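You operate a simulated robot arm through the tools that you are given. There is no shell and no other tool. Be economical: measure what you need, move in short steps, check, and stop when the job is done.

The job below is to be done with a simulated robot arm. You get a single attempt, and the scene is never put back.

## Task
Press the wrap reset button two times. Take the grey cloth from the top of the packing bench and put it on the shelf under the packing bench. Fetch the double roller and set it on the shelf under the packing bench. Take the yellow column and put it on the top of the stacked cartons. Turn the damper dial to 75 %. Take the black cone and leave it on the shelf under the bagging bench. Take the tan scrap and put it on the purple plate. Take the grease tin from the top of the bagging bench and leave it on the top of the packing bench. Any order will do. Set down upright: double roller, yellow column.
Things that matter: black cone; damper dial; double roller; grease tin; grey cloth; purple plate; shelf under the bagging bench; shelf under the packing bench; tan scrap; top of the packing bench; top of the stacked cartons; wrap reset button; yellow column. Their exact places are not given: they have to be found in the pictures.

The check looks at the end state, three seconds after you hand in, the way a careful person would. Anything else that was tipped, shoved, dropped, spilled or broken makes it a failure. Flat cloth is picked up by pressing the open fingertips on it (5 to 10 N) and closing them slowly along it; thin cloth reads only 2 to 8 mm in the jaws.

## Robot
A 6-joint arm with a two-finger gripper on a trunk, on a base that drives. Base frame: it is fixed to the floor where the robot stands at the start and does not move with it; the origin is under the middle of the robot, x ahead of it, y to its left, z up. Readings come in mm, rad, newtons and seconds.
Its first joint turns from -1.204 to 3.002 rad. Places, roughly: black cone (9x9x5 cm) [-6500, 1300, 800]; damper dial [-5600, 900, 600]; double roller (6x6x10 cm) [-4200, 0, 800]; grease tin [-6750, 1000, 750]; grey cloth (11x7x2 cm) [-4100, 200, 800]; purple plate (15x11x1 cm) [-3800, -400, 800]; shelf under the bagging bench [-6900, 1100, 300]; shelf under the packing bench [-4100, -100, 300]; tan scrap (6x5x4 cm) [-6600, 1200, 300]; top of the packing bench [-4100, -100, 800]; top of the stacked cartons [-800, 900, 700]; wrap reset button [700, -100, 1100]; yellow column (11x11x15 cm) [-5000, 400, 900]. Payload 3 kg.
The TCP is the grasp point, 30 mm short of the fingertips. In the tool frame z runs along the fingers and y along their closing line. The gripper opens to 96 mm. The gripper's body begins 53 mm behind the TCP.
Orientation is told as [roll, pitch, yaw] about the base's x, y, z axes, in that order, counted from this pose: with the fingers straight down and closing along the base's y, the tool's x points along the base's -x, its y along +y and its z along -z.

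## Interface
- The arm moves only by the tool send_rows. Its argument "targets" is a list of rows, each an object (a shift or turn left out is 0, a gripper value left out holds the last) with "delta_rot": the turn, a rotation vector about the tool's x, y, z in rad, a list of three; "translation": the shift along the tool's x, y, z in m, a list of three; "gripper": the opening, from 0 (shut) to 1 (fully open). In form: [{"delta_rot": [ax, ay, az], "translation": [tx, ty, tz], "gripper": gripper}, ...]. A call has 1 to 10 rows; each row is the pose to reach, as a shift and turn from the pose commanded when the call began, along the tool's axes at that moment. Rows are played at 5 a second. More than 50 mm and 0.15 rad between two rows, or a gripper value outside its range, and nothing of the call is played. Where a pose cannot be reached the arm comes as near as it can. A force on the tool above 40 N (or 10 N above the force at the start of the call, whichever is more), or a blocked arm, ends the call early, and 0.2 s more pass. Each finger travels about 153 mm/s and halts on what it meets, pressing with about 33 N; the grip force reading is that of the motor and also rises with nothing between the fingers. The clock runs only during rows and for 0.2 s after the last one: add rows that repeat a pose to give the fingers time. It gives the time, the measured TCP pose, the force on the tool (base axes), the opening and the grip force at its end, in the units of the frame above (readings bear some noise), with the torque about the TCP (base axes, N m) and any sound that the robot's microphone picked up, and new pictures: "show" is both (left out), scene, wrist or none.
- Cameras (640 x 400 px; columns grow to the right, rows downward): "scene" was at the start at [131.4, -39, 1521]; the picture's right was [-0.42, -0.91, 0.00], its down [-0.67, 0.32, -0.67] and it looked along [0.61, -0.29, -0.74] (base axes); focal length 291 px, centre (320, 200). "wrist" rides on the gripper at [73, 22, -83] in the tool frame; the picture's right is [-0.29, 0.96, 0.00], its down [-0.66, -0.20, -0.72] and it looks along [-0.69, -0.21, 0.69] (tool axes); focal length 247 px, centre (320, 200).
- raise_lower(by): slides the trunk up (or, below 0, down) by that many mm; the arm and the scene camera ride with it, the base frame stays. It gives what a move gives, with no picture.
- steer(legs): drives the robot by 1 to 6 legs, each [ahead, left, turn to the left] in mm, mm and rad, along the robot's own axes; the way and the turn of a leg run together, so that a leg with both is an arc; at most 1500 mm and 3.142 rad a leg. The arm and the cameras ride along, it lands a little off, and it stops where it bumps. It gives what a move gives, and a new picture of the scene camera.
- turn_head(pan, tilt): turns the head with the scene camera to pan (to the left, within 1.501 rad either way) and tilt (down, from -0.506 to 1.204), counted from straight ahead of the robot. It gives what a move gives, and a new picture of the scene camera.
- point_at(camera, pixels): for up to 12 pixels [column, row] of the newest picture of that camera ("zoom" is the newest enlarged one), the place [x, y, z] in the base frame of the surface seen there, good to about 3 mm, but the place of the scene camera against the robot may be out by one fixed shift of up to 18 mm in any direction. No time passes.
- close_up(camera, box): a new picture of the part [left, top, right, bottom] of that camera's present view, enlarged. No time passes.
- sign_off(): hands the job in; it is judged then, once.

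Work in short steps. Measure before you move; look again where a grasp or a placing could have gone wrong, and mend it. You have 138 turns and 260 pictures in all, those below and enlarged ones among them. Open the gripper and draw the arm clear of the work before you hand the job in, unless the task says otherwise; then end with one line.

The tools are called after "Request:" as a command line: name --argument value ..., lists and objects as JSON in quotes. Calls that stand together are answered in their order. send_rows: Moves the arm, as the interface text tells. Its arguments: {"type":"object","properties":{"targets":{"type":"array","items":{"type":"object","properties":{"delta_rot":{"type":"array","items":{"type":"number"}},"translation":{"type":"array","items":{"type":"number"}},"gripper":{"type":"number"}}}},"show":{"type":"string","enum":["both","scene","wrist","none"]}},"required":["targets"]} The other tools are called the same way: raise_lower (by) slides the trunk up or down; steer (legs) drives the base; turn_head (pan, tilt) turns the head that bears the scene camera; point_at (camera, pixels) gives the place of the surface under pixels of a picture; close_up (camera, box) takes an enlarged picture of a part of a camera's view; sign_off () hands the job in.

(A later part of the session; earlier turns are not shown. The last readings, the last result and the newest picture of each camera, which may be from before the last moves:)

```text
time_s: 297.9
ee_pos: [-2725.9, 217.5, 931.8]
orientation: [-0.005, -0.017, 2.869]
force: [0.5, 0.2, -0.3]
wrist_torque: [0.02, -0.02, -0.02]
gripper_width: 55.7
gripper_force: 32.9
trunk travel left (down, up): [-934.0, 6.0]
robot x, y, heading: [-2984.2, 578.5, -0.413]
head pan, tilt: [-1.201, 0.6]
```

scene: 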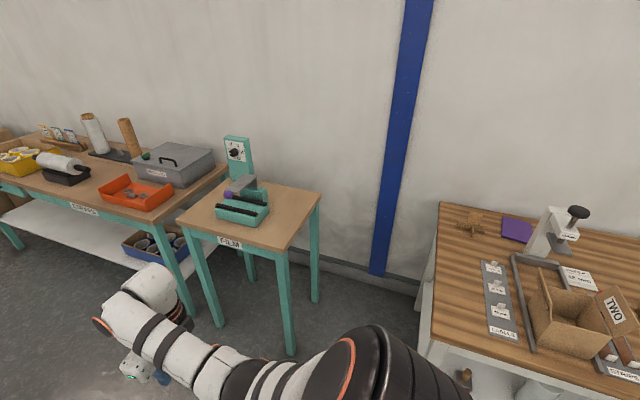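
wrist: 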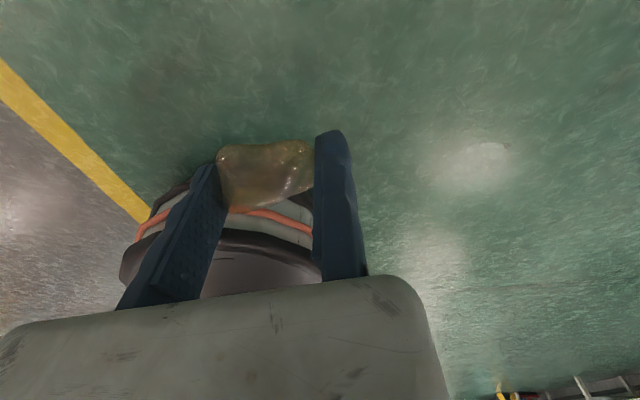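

Retracted. I move to the mouth of the gap and turn to the working heading.

Request:
steer --legs '[[200, -55, 0], [0, 0, -2.14]]'

Request:
turn_head --pan 0.3 --tilt 0.9

```text
time_s: 304.6
ee_pos: [-3266.4, 430.5, 930.1]
orientation: [-0.005, -0.019, 0.719]
force: [0.1, 0.4, -1.0]
wrist_torque: [-0.01, 0.0, -0.02]
gripper_width: 55.7
gripper_force: 32.9
trunk travel left (down, up): [-934.0, 6.0]
robot x, y, heading: [-2823.5, 448.4, -2.555]
head pan, tilt: [-1.201, 0.6]
```

scene: 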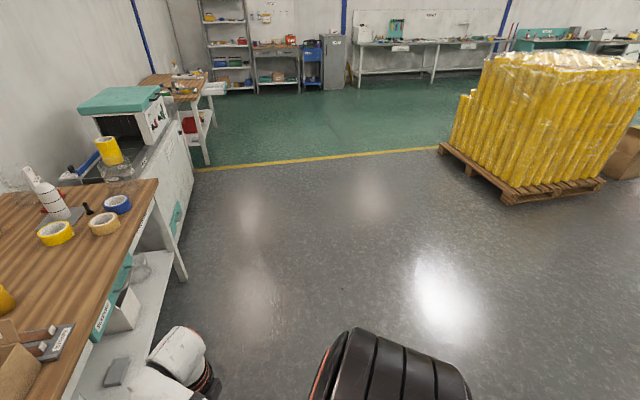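

```text
time_s: 306.2
ee_pos: [-3267.6, 431.0, 931.2]
orientation: [-0.001, -0.018, 0.721]
force: [-0.5, -0.4, 0.4]
wrist_torque: [0.03, -0.01, 0.0]
gripper_width: 55.9
gripper_force: 33.1
trunk travel left (down, up): [-934.0, 6.0]
robot x, y, heading: [-2824.6, 449.6, -2.554]
head pan, tilt: [0.3, 0.901]
```

scene: 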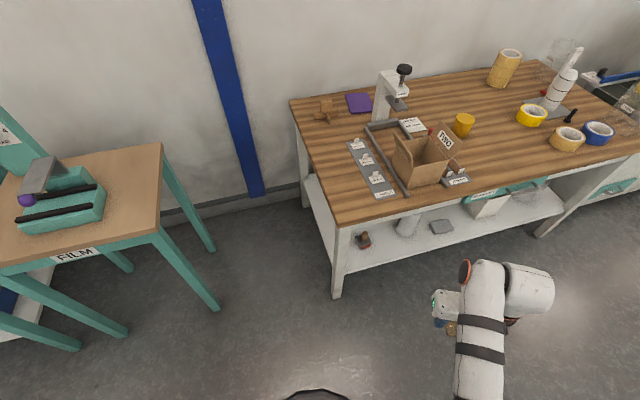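

I measure the gap at floor level: bench legs and green table legs.

Request:
point_at --camera "scene" --pixels '[[334, 297], [217, 306], [211, 250], [306, 200], [304, 175], [255, 193], [330, 225], [290, 104], [160, 145], [165, 232]]'

```text
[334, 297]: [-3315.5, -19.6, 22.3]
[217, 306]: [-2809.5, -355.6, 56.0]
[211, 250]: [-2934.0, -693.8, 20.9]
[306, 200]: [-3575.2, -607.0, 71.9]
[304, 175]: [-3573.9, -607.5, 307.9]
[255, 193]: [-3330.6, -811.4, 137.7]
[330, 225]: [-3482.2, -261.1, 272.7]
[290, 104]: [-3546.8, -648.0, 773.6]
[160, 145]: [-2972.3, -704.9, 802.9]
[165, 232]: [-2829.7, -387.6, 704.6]
```

Gap measured: 64 mm clearance to the green leg and about 35 mm to the bench. I drive in, in two parts.

Request:
steer --legs '[[500, 346, 0], [332, 230, 0]]'

Request:
send_rows --targets '[{"translation": [0, 0, 0]}]' --show "wrist"

```text
time_s: 311.8
ee_pos: [-3633.6, -524.6, 930.3]
orientation: [-0.003, -0.016, 0.727]
force: [0.3, 0.3, -0.9]
wrist_torque: [0.02, -0.04, -0.01]
gripper_width: 55.9
gripper_force: 32.6
trunk travel left (down, up): [-934.0, 6.0]
robot x, y, heading: [-3193.9, -501.6, -2.551]
head pan, tilt: [0.3, 0.901]
```

scene: 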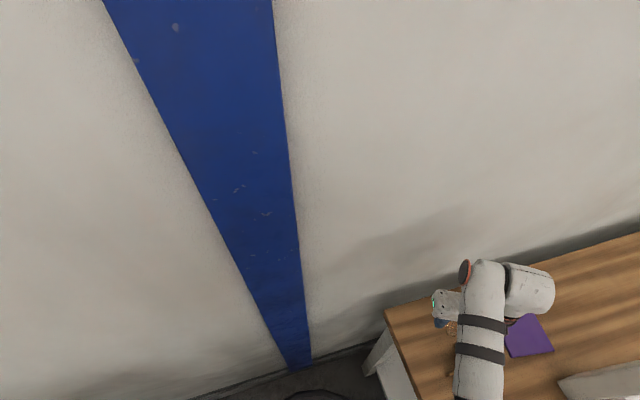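

```text
time_s: 312.2
ee_pos: [-3633.6, -524.3, 931.1]
orientation: [-0.003, -0.018, 0.726]
force: [0.3, -0.3, 0.0]
wrist_torque: [0.03, -0.02, 0.0]
gripper_width: 55.4
gripper_force: 32.7
trunk travel left (down, up): [-934.0, 6.0]
robot x, y, heading: [-3196.0, -503.7, -2.551]
head pan, tilt: [0.3, 0.901]
```

wrist: 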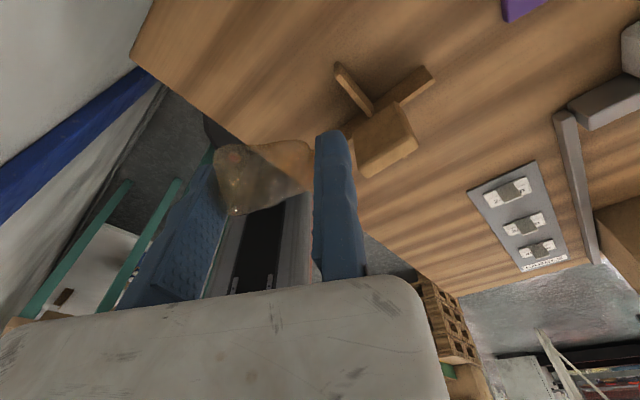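

I measure the plate in the scene view: corners about (508,328), (535,315), (553,350), (512,357).

Request:
point_at --camera "scene" --pixels '[[508, 330], [534, 317], [552, 349], [514, 356], [530, 338], [450, 330], [565, 385], [600, 375]]'

Request:
point_at --camera "wrist" --pixels '[[520, 8], [505, 18], [400, 130], [415, 78], [360, 170], [600, 100]]'

```text
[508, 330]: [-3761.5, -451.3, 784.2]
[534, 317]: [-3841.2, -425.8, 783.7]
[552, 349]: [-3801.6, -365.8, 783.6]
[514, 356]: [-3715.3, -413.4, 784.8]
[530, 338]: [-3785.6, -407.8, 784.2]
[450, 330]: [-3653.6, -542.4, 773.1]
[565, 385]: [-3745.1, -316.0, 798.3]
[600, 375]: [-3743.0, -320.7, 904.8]
```

```text
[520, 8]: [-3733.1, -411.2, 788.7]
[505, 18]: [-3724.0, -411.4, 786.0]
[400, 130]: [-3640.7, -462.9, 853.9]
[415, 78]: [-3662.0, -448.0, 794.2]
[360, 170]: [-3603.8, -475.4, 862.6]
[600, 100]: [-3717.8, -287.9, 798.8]
```

Plate's centre is about (-3806,-450), top ≈790. The scrap must land there, so TCP goes to about (-3821,-424). I extend the arm, raising it as it goes for reach.

Request:
send_rows --targets '[{"translation": [0.008, 0.025, -0.025]}, {"translation": [0.016, 0.05, -0.05]}, {"translation": [0.028, 0.08, -0.075]}, {"translation": [0.04, 0.115, -0.085]}, {"translation": [0.052, 0.15, -0.09]}, {"translation": [0.063, 0.175, -0.09]}, {"translation": [0.0735, 0.199, -0.09]}, {"translation": [0.0735, 0.199, -0.09]}]' --show "both"

```text
time_s: 314.0
ee_pos: [-3821.8, -424.9, 1020.3]
orientation: [-0.004, -0.016, 0.726]
force: [0.6, -0.5, 0.1]
wrist_torque: [-0.01, 0.0, 0.02]
gripper_width: 55.7
gripper_force: 33.2
out of reach, approached as far as the arm can: row 2, 3
trunk travel left (down, up): [-934.0, 6.0]
robot x, y, heading: [-3190.2, -500.4, -2.546]
head pan, tilt: [0.3, 0.901]
```

scene: 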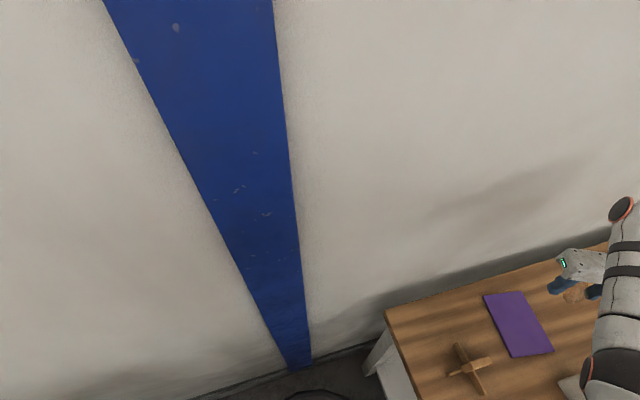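
wrist: 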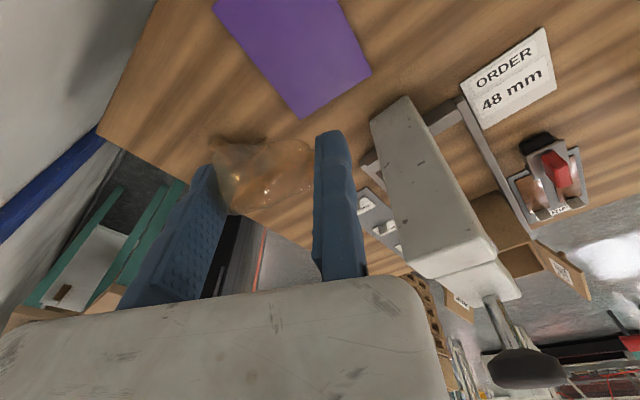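

I measure the plate corners from both views now that it's unobstructed.

Request:
point_at --camera "wrist" --pixels '[[302, 114], [368, 72], [220, 10], [300, 50], [440, 200], [380, 120]]'

Request:
point_at --camera "scene" --pixels '[[486, 297], [520, 293], [551, 349], [514, 355], [518, 323]]'

```text
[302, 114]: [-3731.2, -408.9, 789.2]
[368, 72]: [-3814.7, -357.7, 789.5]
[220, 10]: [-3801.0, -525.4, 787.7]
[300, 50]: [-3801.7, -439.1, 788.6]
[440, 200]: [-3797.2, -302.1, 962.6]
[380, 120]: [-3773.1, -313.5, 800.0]
```

```text
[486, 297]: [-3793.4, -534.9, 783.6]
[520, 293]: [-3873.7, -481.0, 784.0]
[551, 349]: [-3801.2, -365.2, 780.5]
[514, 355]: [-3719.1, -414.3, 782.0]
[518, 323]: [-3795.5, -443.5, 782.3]
```

Scrap sits over the plate's centre (-3808,-442). Before lowering, I check the forearm's clearance to the taping stand.

Request:
turn_head --pan 0.0 --tilt 0.95

```text
time_s: 314.8
ee_pos: [-3821.2, -424.4, 1018.8]
orientation: [-0.002, -0.018, 0.726]
force: [0.7, 0.1, 0.6]
wrist_torque: [0.02, -0.01, 0.05]
gripper_width: 55.7
gripper_force: 32.4
trunk travel left (down, up): [-934.0, 6.0]
robot x, y, heading: [-3192.6, -505.1, -2.551]
head pan, tilt: [0.0, 0.949]
```

scene: 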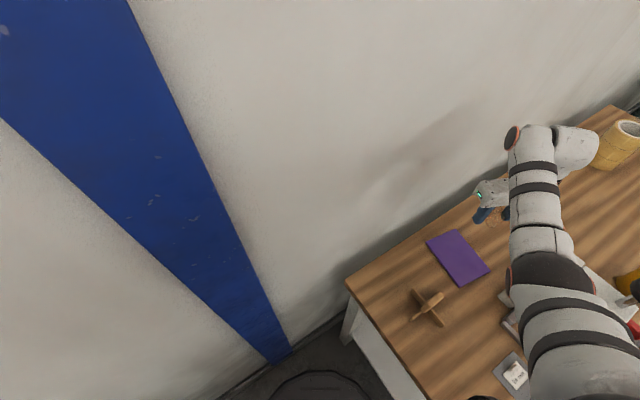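

Request:
point_at --camera "scene" --pixels '[[535, 270], [585, 290], [535, 210], [530, 145], [575, 140], [600, 300], [590, 330], [612, 290], [635, 285], [510, 300], [570, 250], [560, 200]]'

Request:
close_up --camera "scene" --box '[480, 110, 640, 340]'

```text
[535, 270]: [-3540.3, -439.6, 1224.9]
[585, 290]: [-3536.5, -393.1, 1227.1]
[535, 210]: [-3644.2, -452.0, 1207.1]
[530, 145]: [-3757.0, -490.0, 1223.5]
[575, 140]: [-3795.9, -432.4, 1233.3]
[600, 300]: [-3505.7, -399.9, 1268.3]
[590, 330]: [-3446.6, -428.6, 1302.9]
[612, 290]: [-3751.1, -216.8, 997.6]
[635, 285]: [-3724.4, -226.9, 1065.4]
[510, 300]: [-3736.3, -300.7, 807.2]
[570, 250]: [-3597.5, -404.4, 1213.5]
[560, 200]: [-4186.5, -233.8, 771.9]
```

```text
1.74 times, centred on (560, 225) of scene
```

zoom: 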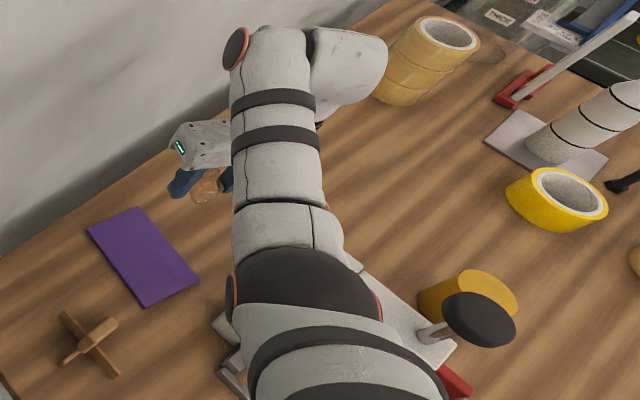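

Arm stays ≥60 mm horizontally from the stand, so vertical lowering is safe. I lower the trunk 185 mm.

Request:
raise_lower --by -185

Request:
send_rows --targets '[{"translation": [0, 0, 0.003]}, {"translation": [0, 0, 0.006]}, {"translation": [0, 0, 0.009]}]' --show "wrist"

```text
time_s: 316.8
ee_pos: [-3821.6, -424.6, 834.4]
orientation: [-0.003, -0.017, 0.726]
force: [0.2, -0.3, 0.6]
wrist_torque: [0.0, -0.02, -0.02]
gripper_width: 55.4
gripper_force: 33.0
trunk travel left (down, up): [-749.0, 191.0]
robot x, y, heading: [-3194.1, -501.8, -2.544]
head pan, tilt: [0.0, 0.949]
```

```text
time_s: 317.6
ee_pos: [-3821.5, -425.7, 825.1]
orientation: [-0.005, -0.017, 0.725]
force: [-0.2, -0.1, 0.6]
wrist_torque: [0.01, 0.02, -0.01]
gripper_width: 55.7
gripper_force: 32.9
trunk travel left (down, up): [-749.0, 191.0]
robot x, y, heading: [-3189.8, -501.1, -2.549]
head pan, tilt: [0.0, 0.949]
```

wrist: 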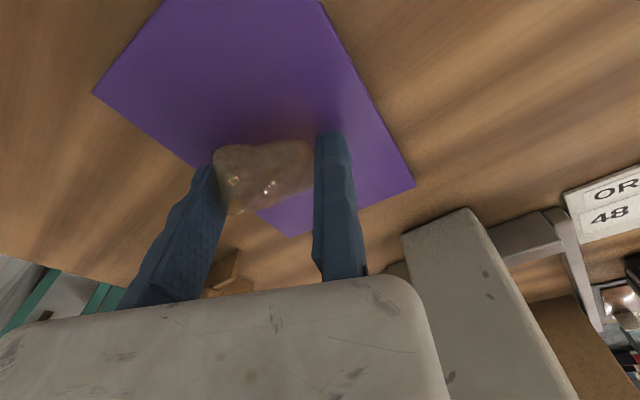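

Just above the plate. I step down until contact.

Request:
send_rows --targets '[{"translation": [0, 0, 0.002]}, {"translation": [0, 0, 0.004]}, {"translation": [0, 0, 0.005]}]' --show "none"

```text
time_s: 318.4
ee_pos: [-3822.1, -424.1, 820.8]
orientation: [-0.001, -0.014, 0.729]
force: [-2.1, -0.9, 8.5]
wrist_torque: [-0.34, 0.03, -0.09]
gripper_width: 55.8
gripper_force: 33.1
trunk travel left (down, up): [-749.0, 191.0]
robot x, y, heading: [-3193.4, -503.1, -2.543]
head pan, tilt: [0.0, 0.949]
```

Contact at 8.5 N. I ease 1 mm, open, and rise.

Request:
send_rows --targets '[{"translation": [0, 0, -0.001]}, {"translation": [0, 0, -0.001], "gripper": 0.66}, {"translation": [0, 0.003, -0.002], "gripper": 0.75}, {"translation": [0, 0.004, -0.003], "gripper": 0.85}, {"translation": [0, 0.004, -0.03]}, {"translation": [0, 0.004, -0.07]}, {"translation": [0, 0.004, -0.1]}, {"translation": [0, 0.004, -0.1]}]' --show "wrist"

```text
time_s: 320.2
ee_pos: [-3825.1, -422.5, 920.8]
orientation: [-0.004, -0.017, 0.727]
force: [-0.1, -0.4, 0.1]
wrist_torque: [-0.01, -0.01, 0.01]
gripper_width: 81.8
gripper_force: 0.2
trunk travel left (down, up): [-749.0, 191.0]
robot x, y, heading: [-3191.4, -502.0, -2.547]
head pan, tilt: [0.0, 0.949]
```

wrist: 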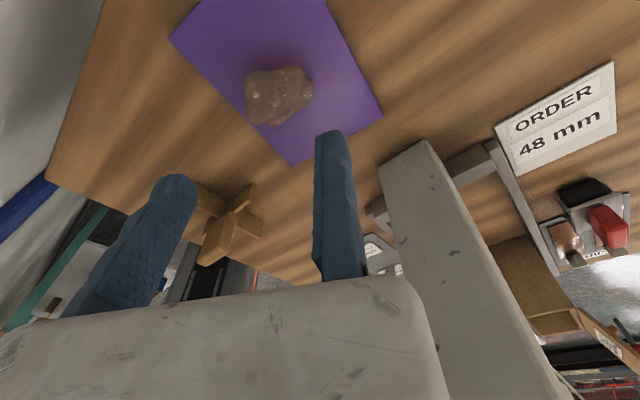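

Scrap lies on the plate. Turns are running short, so I chain moves: retract, leave the gap, drive to the bagging bench and set up in front of the open drawer with the fingers closed.

Request:
raise_lower --by 185

Request:
send_rows --targets '[{"translation": [-0.007, -0.025, 0.01]}, {"translation": [-0.014, -0.05, 0.02]}, {"translation": [-0.024, -0.08, 0.04]}, {"translation": [-0.034, -0.11, 0.065]}, {"translation": [-0.048, -0.135, 0.095]}, {"translation": [-0.06, -0.16, 0.125]}, {"translation": [-0.07, -0.185, 0.155]}, {"translation": [-0.0775, -0.203, 0.175]}, {"translation": [-0.0775, -0.203, 0.175]}]' --show "none"

Request:
steer --legs '[[-332, -230, 0], [-500, -346, 0], [0, 0, -0.98]]'

Request:
steer --legs '[[1500, -100, 0], [1500, -128, 0], [850, 0, 0], [0, 0, 1.57]]'

Request:
raise_lower --by -205

Request:
send_rows --targets '[{"gripper": 0.3}, {"gripper": 0.0}, {"gripper": 0.0}, {"gripper": 0.0}]' --show "wrist"

Request:
turn_head --pan -0.3 --tilt 0.65

```text
time_s: 322.2
ee_pos: [-3824.3, -423.3, 1103.7]
orientation: [-0.003, -0.017, 0.727]
force: [-0.3, -0.7, 0.3]
wrist_torque: [-0.02, -0.02, -0.01]
gripper_width: 81.5
gripper_force: 0.0
trunk travel left (down, up): [-934.0, 6.0]
robot x, y, heading: [-3187.1, -505.8, -2.549]
head pan, tilt: [0.0, 0.949]
```

```text
time_s: 324.2
ee_pos: [-3627.6, -520.4, 934.2]
orientation: [-0.004, -0.018, 0.727]
force: [0.5, -0.9, -0.5]
wrist_torque: [-0.01, -0.02, 0.02]
gripper_width: 81.6
gripper_force: 0.1
out of reach, approached as far as the arm can: row 1, 2, 3, 4, 5, 6
trunk travel left (down, up): [-934.0, 6.0]
robot x, y, heading: [-3193.6, -503.1, -2.546]
head pan, tilt: [0.0, 0.949]
```

```text
time_s: 332.2
ee_pos: [-3083.5, 785.2, 933.6]
orientation: [-0.004, -0.018, -0.245]
force: [0.6, -0.6, 0.1]
wrist_torque: [0.01, -0.02, 0.02]
gripper_width: 81.7
gripper_force: 0.0
trunk travel left (down, up): [-934.0, 6.0]
robot x, y, heading: [-2823.5, 431.9, 2.761]
head pan, tilt: [0.0, 0.949]
```

scene: 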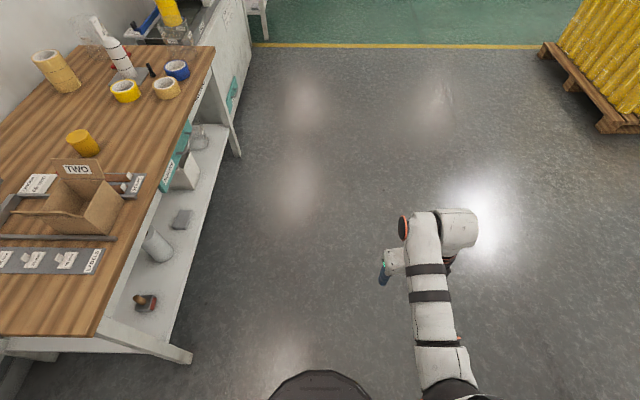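

```text
refused: leg 1 is longer than a leg can be; nothing moved
```

```text
time_s: 334.5
ee_pos: [-3082.7, 786.7, 728.0]
orientation: [-0.003, -0.017, -0.246]
force: [-0.2, -0.1, -0.1]
wrist_torque: [0.01, 0.0, -0.02]
gripper_width: 81.5
gripper_force: 0.1
trunk travel left (down, up): [-729.0, 211.0]
robot x, y, heading: [-2822.6, 437.7, 2.761]
head pan, tilt: [0.0, 0.949]
```

```text
time_s: 335.5
ee_pos: [-3084.3, 785.5, 728.1]
orientation: [-0.004, -0.019, -0.244]
force: [0.1, -0.1, 0.2]
wrist_torque: [-0.03, 0.01, -0.01]
gripper_width: 0.1
gripper_force: 33.7
trunk travel left (down, up): [-729.0, 211.0]
robot x, y, heading: [-2821.2, 432.6, 2.759]
head pan, tilt: [0.0, 0.949]
```

wrist: 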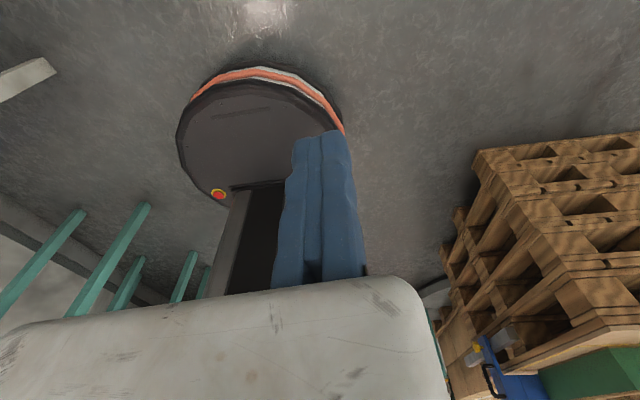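

```text
time_s: 336.3
ee_pos: [-3083.6, 785.9, 727.2]
orientation: [-0.003, -0.017, -0.245]
force: [0.3, -0.5, 0.5]
wrist_torque: [0.01, 0.02, -0.01]
gripper_width: 0.0
gripper_force: 32.3
trunk travel left (down, up): [-729.0, 211.0]
robot x, y, heading: [-2820.8, 437.1, 2.764]
head pan, tilt: [-0.3, 0.649]
```

scene: 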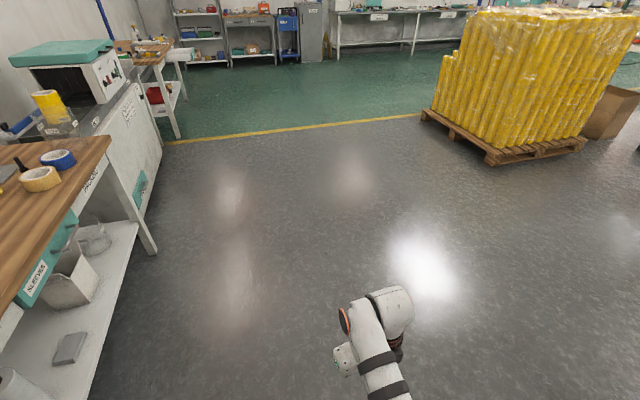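

One leg was too long by 3 mm, so that drive was refused. Since I'm near the shrink machine anyway, I do the yellow column now: drive in front of it, raise and extend the arm, and look.

Request:
raise_lower --by 206

Request:
send_rows --targets '[{"translation": [0.025, 0.003, -0.02], "gripper": 0.25}, {"translation": [0.05, 0.007, -0.03]}, {"translation": [0.075, 0.01, -0.04]}, {"translation": [0.099, 0.013, -0.045]}, {"translation": [0.099, 0.013, -0.045]}]' --show "none"

Request:
steer --legs '[[1400, 0, 0], [317, 121, 0], [0, 0, 1.558], [235, 0, 0]]'

Request:
turn_head --pan -0.45 --tilt 0.9

Request:
send_rows --targets '[{"translation": [0, 0, 0]}]' --show "wrist"

```text
time_s: 338.5
ee_pos: [-3084.6, 785.7, 933.7]
orientation: [-0.004, -0.018, -0.247]
force: [-0.7, 0.4, 0.1]
wrist_torque: [0.03, 0.0, 0.0]
gripper_width: 0.0
gripper_force: 33.0
trunk travel left (down, up): [-935.0, 5.0]
robot x, y, heading: [-2825.7, 433.3, 2.759]
head pan, tilt: [-0.3, 0.649]
```

```text
time_s: 339.7
ee_pos: [-3176.8, 822.6, 978.1]
orientation: [-0.004, -0.016, -0.245]
force: [-0.3, -0.7, -0.1]
wrist_torque: [0.03, 0.0, 0.02]
gripper_width: 24.0
gripper_force: 0.1
trunk travel left (down, up): [-935.0, 5.0]
robot x, y, heading: [-2824.4, 439.6, 2.759]
head pan, tilt: [-0.3, 0.649]
```

```text
time_s: 353.7
ee_pos: [-4944.8, 419.2, 976.5]
orientation: [-0.003, -0.019, 1.285]
force: [0.1, 0.4, -0.9]
wrist_torque: [-0.02, -0.01, -0.04]
gripper_width: 23.8
gripper_force: 0.1
trunk travel left (down, up): [-935.0, 5.0]
robot x, y, heading: [-4540.8, 761.8, -1.99]
head pan, tilt: [-0.3, 0.649]
stopped in leg 4: the robot was blocked; the commanded pose is now the measured one
```

scene: 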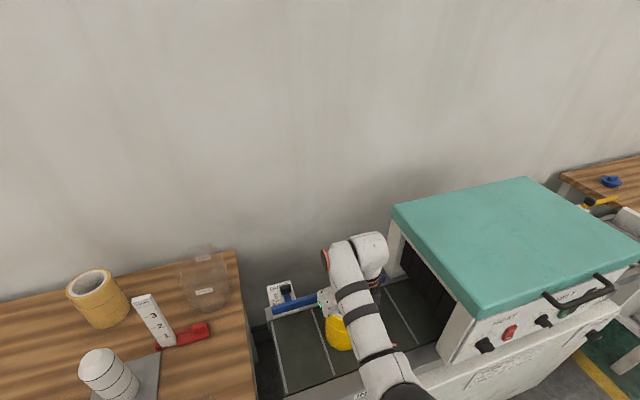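

```text
time_s: 354.5
ee_pos: [-4942.3, 422.4, 977.4]
orientation: [-0.003, -0.016, 1.284]
force: [-1.1, 0.4, -0.4]
wrist_torque: [0.01, -0.01, -0.02]
gripper_width: 23.9
gripper_force: 0.1
trunk travel left (down, up): [-935.0, 5.0]
robot x, y, heading: [-4544.9, 758.6, -1.989]
head pan, tilt: [-0.45, 0.901]
```

scene: 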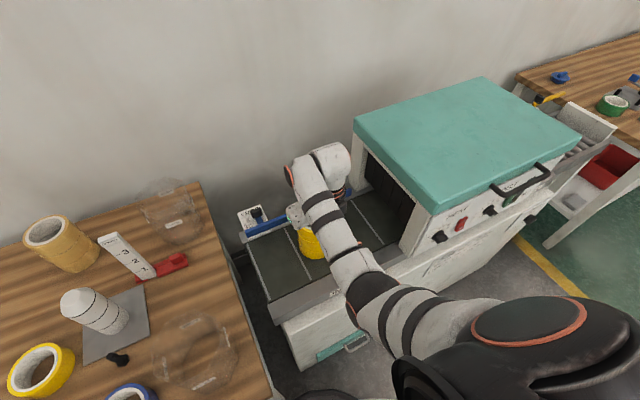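

```text
time_s: 354.9
ee_pos: [-4943.4, 421.4, 978.3]
orientation: [-0.005, -0.017, 1.285]
force: [-0.2, -0.4, 0.2]
wrist_torque: [0.02, 0.0, -0.01]
gripper_width: 23.9
gripper_force: 0.0
trunk travel left (down, up): [-935.0, 5.0]
robot x, y, heading: [-4542.9, 756.8, -1.987]
head pan, tilt: [-0.45, 0.901]
```

wrist: 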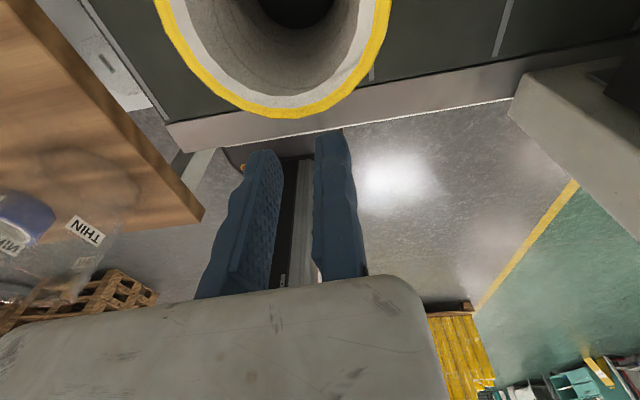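

The base just touched the cabinet and stopped. The column's hollow top is directly ahead of the fingers; I measure its rim.

Request:
point_at --camera "wrist" --pixels '[[280, 116], [275, 102], [165, 10], [385, 10], [180, 8], [358, 30], [210, 80], [345, 85], [270, 60], [300, 10], [230, 60], [320, 75]]'

```text
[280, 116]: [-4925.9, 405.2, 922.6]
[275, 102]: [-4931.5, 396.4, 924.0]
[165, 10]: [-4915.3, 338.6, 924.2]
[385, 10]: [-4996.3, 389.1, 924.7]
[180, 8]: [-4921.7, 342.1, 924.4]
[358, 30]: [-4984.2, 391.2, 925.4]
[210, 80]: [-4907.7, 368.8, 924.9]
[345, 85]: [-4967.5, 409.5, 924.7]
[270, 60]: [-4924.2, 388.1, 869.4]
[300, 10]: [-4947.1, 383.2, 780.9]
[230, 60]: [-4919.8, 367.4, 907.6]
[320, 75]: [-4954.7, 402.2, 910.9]
```

Hole centre ≈(-4960,356), inner radius ≈41, top 925. I insert both fingers into the hollow, then open them outward to hold it from inside, and lift with the trunk.

Request:
send_rows --targets '[{"translation": [0.034, 0.005, -0.005], "gripper": 0.22}, {"translation": [0.0674, 0.0094, -0.005]}, {"translation": [0.0674, 0.0094, -0.005]}]' --show "none"

Request:
raise_lower --by -72

Request:
send_rows --targets '[{"gripper": 0.35}, {"gripper": 0.5}, {"gripper": 0.65}, {"gripper": 0.8}, {"gripper": 1.0}, {"gripper": 1.0}, {"gripper": 1.0}]' --show "wrist"

Request:
raise_lower --by 72

Request:
send_rows --targets '[{"gripper": 1.0}, {"gripper": 1.0}]' --show "both"

```text
time_s: 355.7
ee_pos: [-4971.4, 359.2, 981.9]
orientation: [-0.005, -0.014, 1.286]
force: [-0.4, -0.7, 0.1]
wrist_torque: [0.0, -0.01, 0.02]
gripper_width: 21.1
gripper_force: 0.0
trunk travel left (down, up): [-935.0, 5.0]
robot x, y, heading: [-4539.3, 755.1, -1.987]
head pan, tilt: [-0.45, 0.901]
```

```text
time_s: 356.8
ee_pos: [-4971.5, 359.0, 908.3]
orientation: [-0.003, -0.017, 1.286]
force: [0.1, 0.7, 0.4]
wrist_torque: [0.04, 0.0, -0.02]
gripper_width: 21.1
gripper_force: 0.0
trunk travel left (down, up): [-863.0, 77.0]
robot x, y, heading: [-4542.3, 755.5, -1.993]
head pan, tilt: [-0.45, 0.901]
```

```text
time_s: 358.4
ee_pos: [-4972.0, 359.5, 909.5]
orientation: [-0.003, -0.016, 1.284]
force: [-5.7, 1.0, 2.9]
wrist_torque: [0.1, 0.25, -0.02]
gripper_width: 46.0
gripper_force: 0.1
trunk travel left (down, up): [-863.0, 77.0]
robot x, y, heading: [-4542.4, 760.6, -1.99]
head pan, tilt: [-0.45, 0.901]
```

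wrist: 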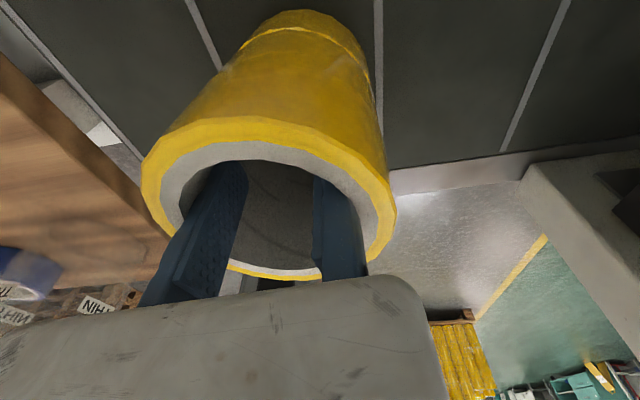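

```text
time_s: 359.5
ee_pos: [-4970.3, 358.9, 980.5]
orientation: [-0.003, -0.018, 1.285]
force: [-0.9, 0.4, -5.0]
wrist_torque: [0.05, 0.11, -0.01]
gripper_width: 46.4
gripper_force: 0.1
trunk travel left (down, up): [-935.0, 5.0]
robot x, y, heading: [-4543.8, 757.3, -1.99]
head pan, tilt: [-0.45, 0.901]
```

```text
time_s: 360.1
ee_pos: [-4970.5, 358.0, 979.0]
orientation: [-0.003, -0.016, 1.284]
force: [-0.3, 0.5, -4.8]
wrist_torque: [0.01, 0.1, 0.01]
gripper_width: 46.6
gripper_force: 0.1
trunk travel left (down, up): [-935.0, 5.0]
robot x, y, heading: [-4540.3, 759.7, -1.99]
head pan, tilt: [-0.45, 0.901]
```

scene: 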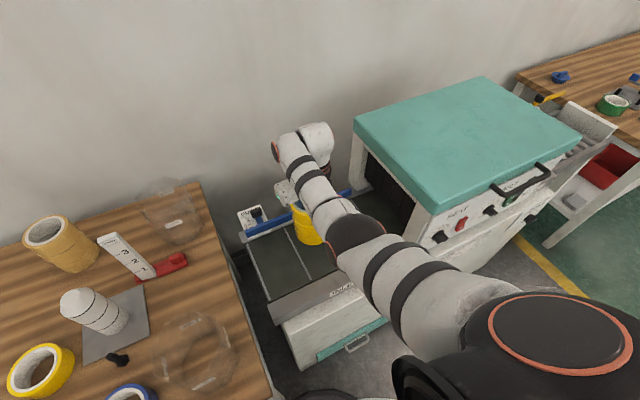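
wrist: 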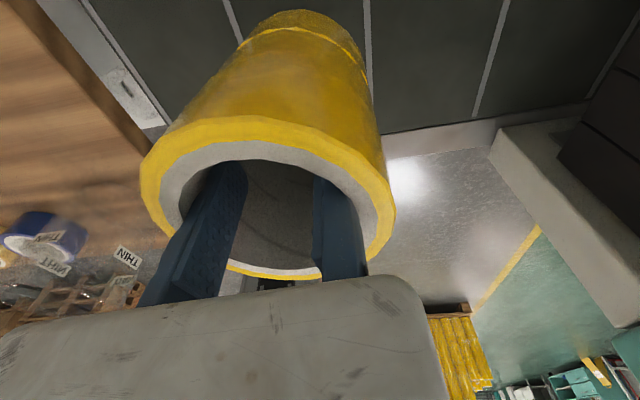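

The column is held upright (5 N). I back off, drive down the aisle to the turntable and look at the cartons.

Request:
steer --legs '[[-350, 0, 0], [0, 0, 1.6], [1490, 0, 0], [1490, 0, 0], [320, 0, 0], [0, 0, 1.14]]'

Request:
turn_head --pan 0.1 --tilt 0.75

```text
time_s: 384.6
ee_pos: [-857.0, -117.3, 979.6]
orientation: [-0.004, -0.016, -2.335]
force: [0.1, -0.8, -4.3]
wrist_torque: [-0.07, -0.08, -0.01]
gripper_width: 46.9
gripper_force: 0.1
trunk travel left (down, up): [-935.0, 5.0]
robot x, y, heading: [-1422.2, -273.3, 0.67]
head pan, tilt: [-0.45, 0.901]
```

scene: 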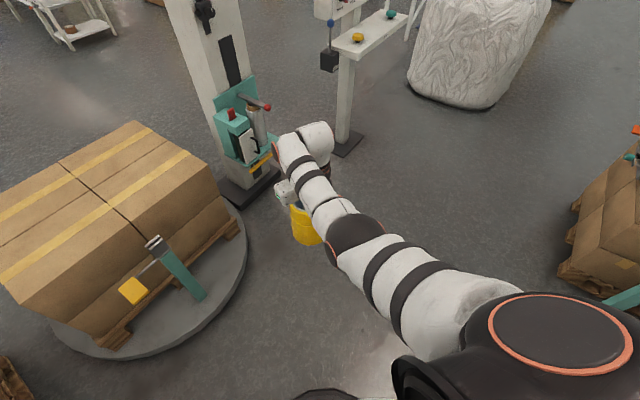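

```text
time_s: 385.5
ee_pos: [-857.4, -117.2, 979.0]
orientation: [-0.003, -0.017, -2.337]
force: [-0.6, 1.0, -6.0]
wrist_torque: [-0.09, -0.09, 0.02]
gripper_width: 46.9
gripper_force: 0.0
trunk travel left (down, up): [-935.0, 5.0]
robot x, y, heading: [-1425.4, -273.0, 0.67]
head pan, tilt: [0.099, 0.75]
```

scene: 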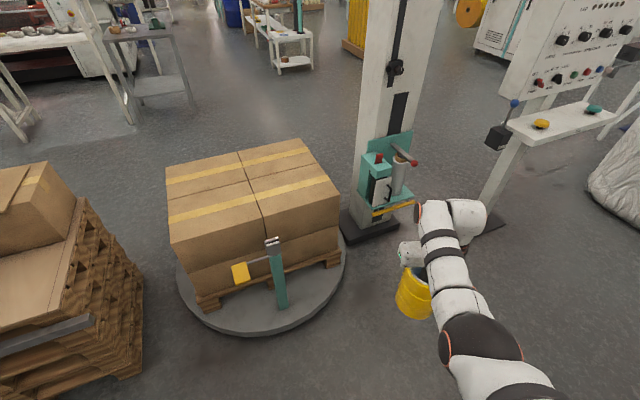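

I measure the carton tops, disc edge and clamp post.

Request:
point_at --camera "scene" --pixels '[[338, 183], [176, 240], [262, 215], [240, 155], [300, 195], [300, 140], [170, 170], [272, 240], [240, 272], [345, 265], [250, 332], [220, 205]]'

```text
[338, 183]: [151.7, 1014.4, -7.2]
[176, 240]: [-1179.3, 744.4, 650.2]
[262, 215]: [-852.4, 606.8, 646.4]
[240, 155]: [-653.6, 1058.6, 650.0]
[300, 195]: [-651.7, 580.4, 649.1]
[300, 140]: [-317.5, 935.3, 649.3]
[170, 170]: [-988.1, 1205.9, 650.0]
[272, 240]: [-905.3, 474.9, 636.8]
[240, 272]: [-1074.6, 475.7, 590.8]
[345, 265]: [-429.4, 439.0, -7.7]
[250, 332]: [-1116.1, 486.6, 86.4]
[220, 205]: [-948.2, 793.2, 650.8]
```

Carton top z≈657, front edge from (-1169,732) to (-498,461); post at (-895,462) is below the top. I approach the front edge, set the column about 100 mm inside it, release by closing the fingers, and then drive on to the bagging bench.

Request:
steer --legs '[[0, 0, 1.27], [-156, -640, 0]]'

Request:
send_rows --targets '[{"translation": [0.012, 0, 0]}, {"translation": [0.025, 0, 0]}, {"translation": [0.025, 0, 0]}]' --show "none"

Request:
raise_lower --by -125

Request:
steer --legs '[[230, -98, 0]]'

Request:
send_rows --targets '[{"translation": [0, 0, 0]}]' --show "wrist"

```text
time_s: 392.4
ee_pos: [-761.8, 406.8, 980.1]
orientation: [-0.003, -0.017, -1.054]
force: [0.3, -0.4, -5.1]
wrist_torque: [0.04, -0.12, -0.01]
gripper_width: 47.0
gripper_force: 0.1
trunk travel left (down, up): [-935.0, 5.0]
robot x, y, heading: [-772.7, -177.7, 1.953]
head pan, tilt: [0.099, 0.75]
```

scene: 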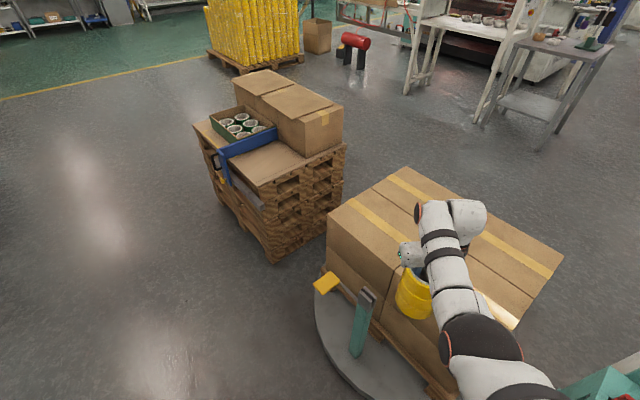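

```text
time_s: 393.2
ee_pos: [-770.2, 423.0, 979.8]
orientation: [-0.003, -0.017, -1.055]
force: [0.9, -0.4, -3.6]
wrist_torque: [0.03, -0.1, -0.01]
gripper_width: 46.9
gripper_force: 0.0
out of reach, approached as far as the arm can: row 2, 3
trunk travel left (down, up): [-935.0, 5.0]
robot x, y, heading: [-772.7, -179.1, 1.954]
head pan, tilt: [0.099, 0.75]
```

```text
time_s: 394.7
ee_pos: [-771.4, 424.5, 854.5]
orientation: [-0.003, -0.017, -1.055]
force: [-0.6, -0.3, -4.9]
wrist_torque: [0.02, -0.12, 0.01]
gripper_width: 46.7
gripper_force: 0.1
trunk travel left (down, up): [-810.0, 130.0]
robot x, y, heading: [-775.3, -179.4, 1.953]
head pan, tilt: [0.099, 0.75]
```

```text
time_s: 396.5
ee_pos: [-769.6, 675.1, 854.9]
orientation: [-0.004, -0.018, -1.052]
force: [0.3, 0.3, -4.7]
wrist_torque: [0.07, -0.13, 0.0]
gripper_width: 47.2
gripper_force: 0.0
trunk travel left (down, up): [-810.0, 130.0]
robot x, y, heading: [-771.7, 75.2, 1.955]
head pan, tilt: [0.099, 0.75]
```

scene: 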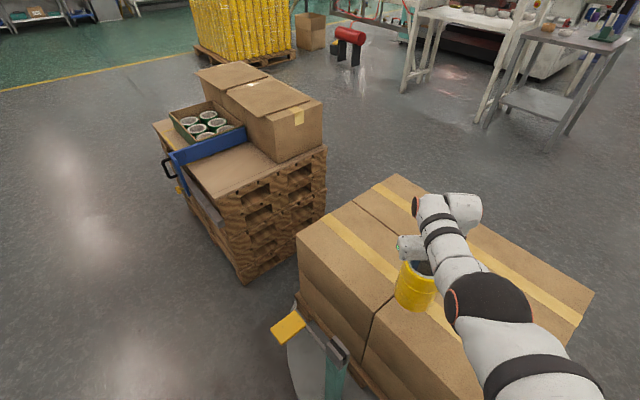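

```text
time_s: 396.9
ee_pos: [-768.8, 675.8, 854.9]
orientation: [-0.004, -0.018, -1.053]
force: [-0.9, 0.1, -4.4]
wrist_torque: [0.0, -0.09, -0.02]
gripper_width: 46.9
gripper_force: 0.0
trunk travel left (down, up): [-810.0, 130.0]
robot x, y, heading: [-768.8, 69.6, 1.955]
head pan, tilt: [0.099, 0.75]
```

wrist: 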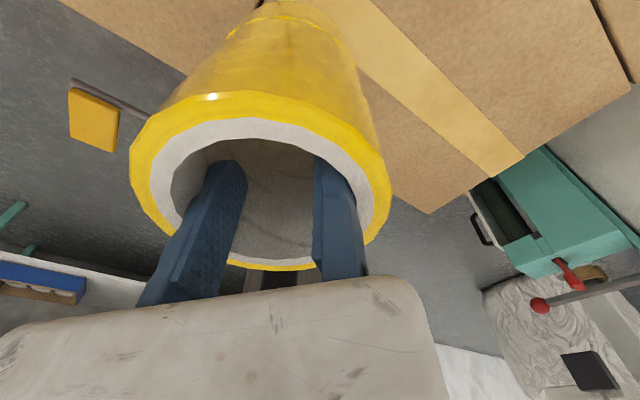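

The column is about 80 mm inside the front edge. I extend a bit further, lower it to contact, release by closing the fingers, withdraw upward, and drive on to the bagging bench.

Request:
send_rows --targets '[{"translation": [0.006, 0, -0.03]}, {"translation": [0.012, 0, -0.06]}, {"translation": [0.02, 0, -0.09]}, {"translation": [0.025, 0, -0.1]}, {"translation": [0.025, 0, -0.1]}]' --show "none"

Request:
raise_lower --by -155

Request:
send_rows --targets '[{"translation": [0, 0, 0.004]}, {"translation": [0, 0, 0.008]}, {"translation": [0, 0, 0.011]}, {"translation": [0, 0, 0.014]}, {"translation": [0, 0, 0.016]}, {"translation": [0, 0, 0.018]}]' --show "wrist"

```text
time_s: 398.1
ee_pos: [-784.2, 700.0, 955.5]
orientation: [-0.004, -0.019, -1.051]
force: [0.1, -0.7, -5.4]
wrist_torque: [0.05, -0.12, 0.01]
gripper_width: 47.1
gripper_force: 0.1
trunk travel left (down, up): [-810.0, 130.0]
robot x, y, heading: [-772.3, 71.5, 1.951]
head pan, tilt: [0.099, 0.75]
```

```text
time_s: 399.9
ee_pos: [-783.5, 699.5, 797.9]
orientation: [-0.004, -0.018, -1.052]
force: [-0.2, -0.2, -5.4]
wrist_torque: [0.03, -0.13, -0.01]
gripper_width: 47.0
gripper_force: 0.0
trunk travel left (down, up): [-655.0, 285.0]
robot x, y, heading: [-767.2, 75.5, 1.955]
head pan, tilt: [0.099, 0.75]
```

```text
time_s: 401.3
ee_pos: [-781.7, 697.7, 787.7]
orientation: [0.003, -0.005, -1.055]
force: [-0.7, 11.6, 29.3]
wrist_torque: [-0.54, 0.65, -0.28]
gripper_width: 46.9
gripper_force: 0.1
trunk travel left (down, up): [-655.0, 285.0]
robot x, y, heading: [-769.4, 71.5, 1.956]
head pan, tilt: [0.099, 0.75]
```

wrist: 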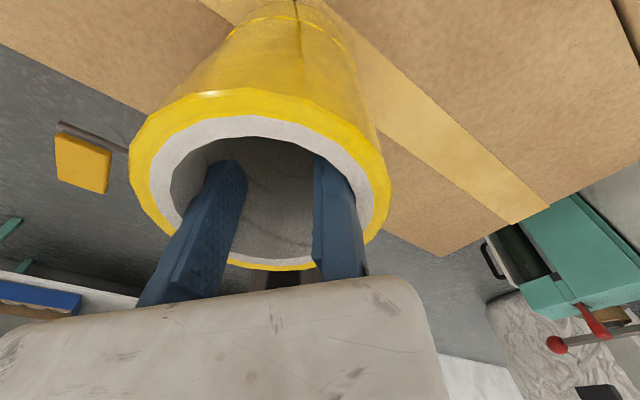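

Column is set down (contact at 788). I ease up, close the fingers inside, withdraw upward, then drive to the bagging bench and view the drawer.

Request:
send_rows --targets '[{"translation": [0, 0, -0.003]}, {"translation": [0, 0, -0.004], "gripper": 0.35}, {"translation": [0, -0.003, -0.004], "gripper": 0.22}, {"translation": [0, -0.007, -0.004], "gripper": 0.22}, {"translation": [0, -0.007, -0.004], "gripper": 0.22}]' --show "none"

Request:
raise_lower --by 150

Request:
send_rows --targets '[{"gripper": 0.0}, {"gripper": 0.0}]' --show "both"

Request:
steer --legs '[[-560, 0, 0], [0, 0, 0.729], [1490, 0, 0], [1490, 0, 0], [1490, 0, 0], [1490, 0, 0]]'

Request:
steer --legs '[[326, 0, 0], [0, 0, 1.636]]'

Request:
raise_lower --by -216

Request:
turn_head --pan -0.2 --tilt 0.6

```text
time_s: 402.5
ee_pos: [-787.3, 696.0, 786.0]
orientation: [-0.007, -0.019, -1.047]
force: [0.3, -0.5, 0.1]
wrist_torque: [-0.03, 0.05, -0.01]
gripper_width: 21.1
gripper_force: 0.1
trunk travel left (down, up): [-655.0, 285.0]
robot x, y, heading: [-773.1, 72.4, 1.956]
head pan, tilt: [0.099, 0.75]
```

```text
time_s: 404.3
ee_pos: [-787.9, 696.6, 935.1]
orientation: [-0.007, -0.018, -1.046]
force: [0.1, -0.1, 0.1]
wrist_torque: [0.01, -0.01, 0.01]
gripper_width: 21.2
gripper_force: 0.1
trunk travel left (down, up): [-805.0, 135.0]
robot x, y, heading: [-774.2, 75.6, 1.95]
head pan, tilt: [0.099, 0.75]
```

```text
time_s: 404.9
ee_pos: [-787.0, 696.5, 936.5]
orientation: [-0.006, -0.017, -1.045]
force: [0.0, 0.0, -0.2]
wrist_torque: [0.03, -0.03, 0.03]
gripper_width: 0.1
gripper_force: 33.7
trunk travel left (down, up): [-805.0, 135.0]
robot x, y, heading: [-770.3, 72.8, 1.953]
head pan, tilt: [0.099, 0.75]
```

scene: 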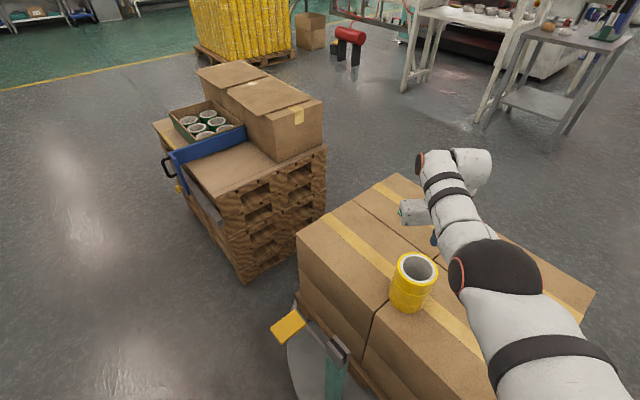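
wrist: 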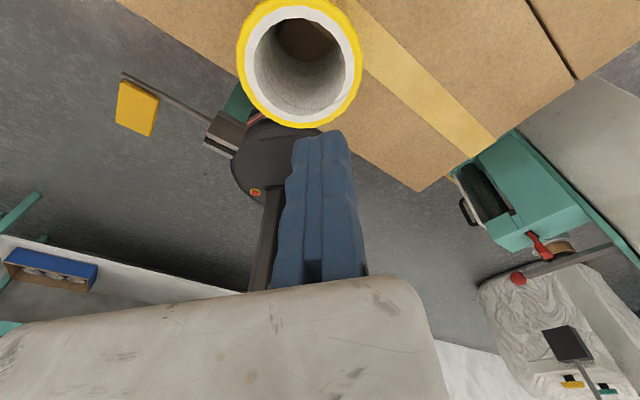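

```text
time_s: 438.1
ee_pos: [-6434.6, 2509.2, 935.1]
orientation: [-0.005, -0.018, -0.277]
force: [0.1, 0.4, 0.3]
wrist_torque: [-0.02, 0.02, 0.01]
gripper_width: 0.0
gripper_force: 32.9
trunk travel left (down, up): [-805.0, 135.0]
robot x, y, heading: [-5988.2, 2075.7, 2.721]
head pan, tilt: [0.099, 0.75]
```

scene: 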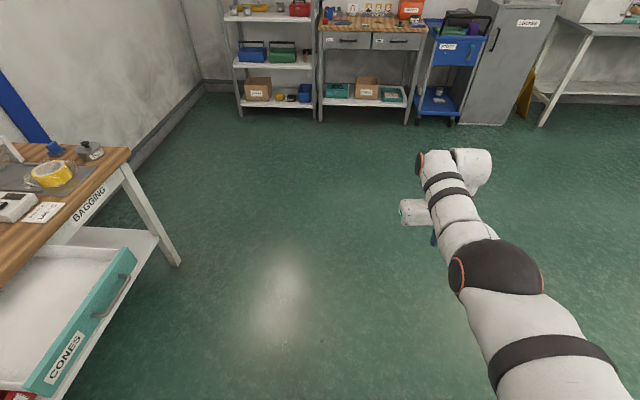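

```text
time_s: 444.2
ee_pos: [-6687.4, 1729.0, 935.3]
orientation: [-0.007, -0.016, 1.371]
force: [0.1, -0.4, 0.3]
wrist_torque: [0.01, -0.01, -0.02]
gripper_width: 0.2
gripper_force: 32.9
trunk travel left (down, up): [-805.0, 135.0]
robot x, y, heading: [-6288.3, 2203.1, -1.91]
head pan, tilt: [0.099, 0.75]
```

scene: 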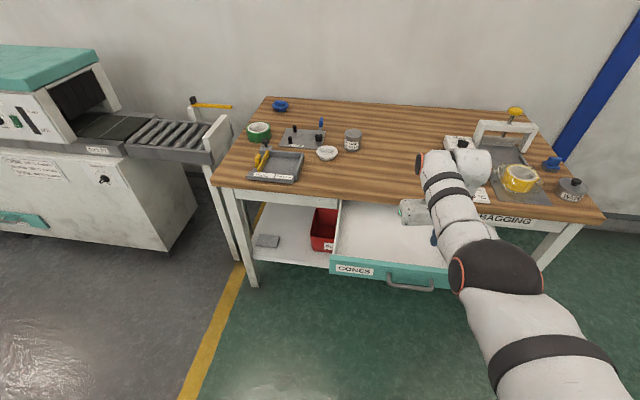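

```text
time_s: 446.3
ee_pos: [-6689.0, 1723.4, 740.2]
orientation: [0.004, 0.012, 1.37]
force: [1.4, -0.7, 20.2]
wrist_torque: [-0.08, -0.06, -0.1]
gripper_width: 5.9
gripper_force: 33.2
trunk travel left (down, up): [-598.0, 342.0]
robot x, y, heading: [-6287.0, 2204.8, -1.92]
head pan, tilt: [0.099, 0.75]
stopped: the force on the tool passed its limit at 46 N (the readings are from after the stop); the commanded pose is now the measured one
```

```text
time_s: 447.1
ee_pos: [-6688.7, 1726.8, 739.4]
orientation: [0.005, 0.006, 1.37]
force: [1.1, -1.9, 28.3]
wrist_torque: [-0.17, 0.02, 0.29]
gripper_width: 6.1
gripper_force: 33.6
trunk travel left (down, up): [-598.0, 342.0]
robot x, y, heading: [-6283.6, 2205.9, -1.918]
head pan, tilt: [-0.201, 0.6]
5 turns are left
```

scene: 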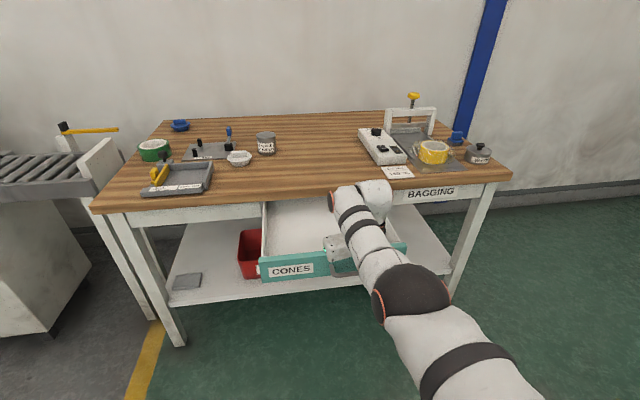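

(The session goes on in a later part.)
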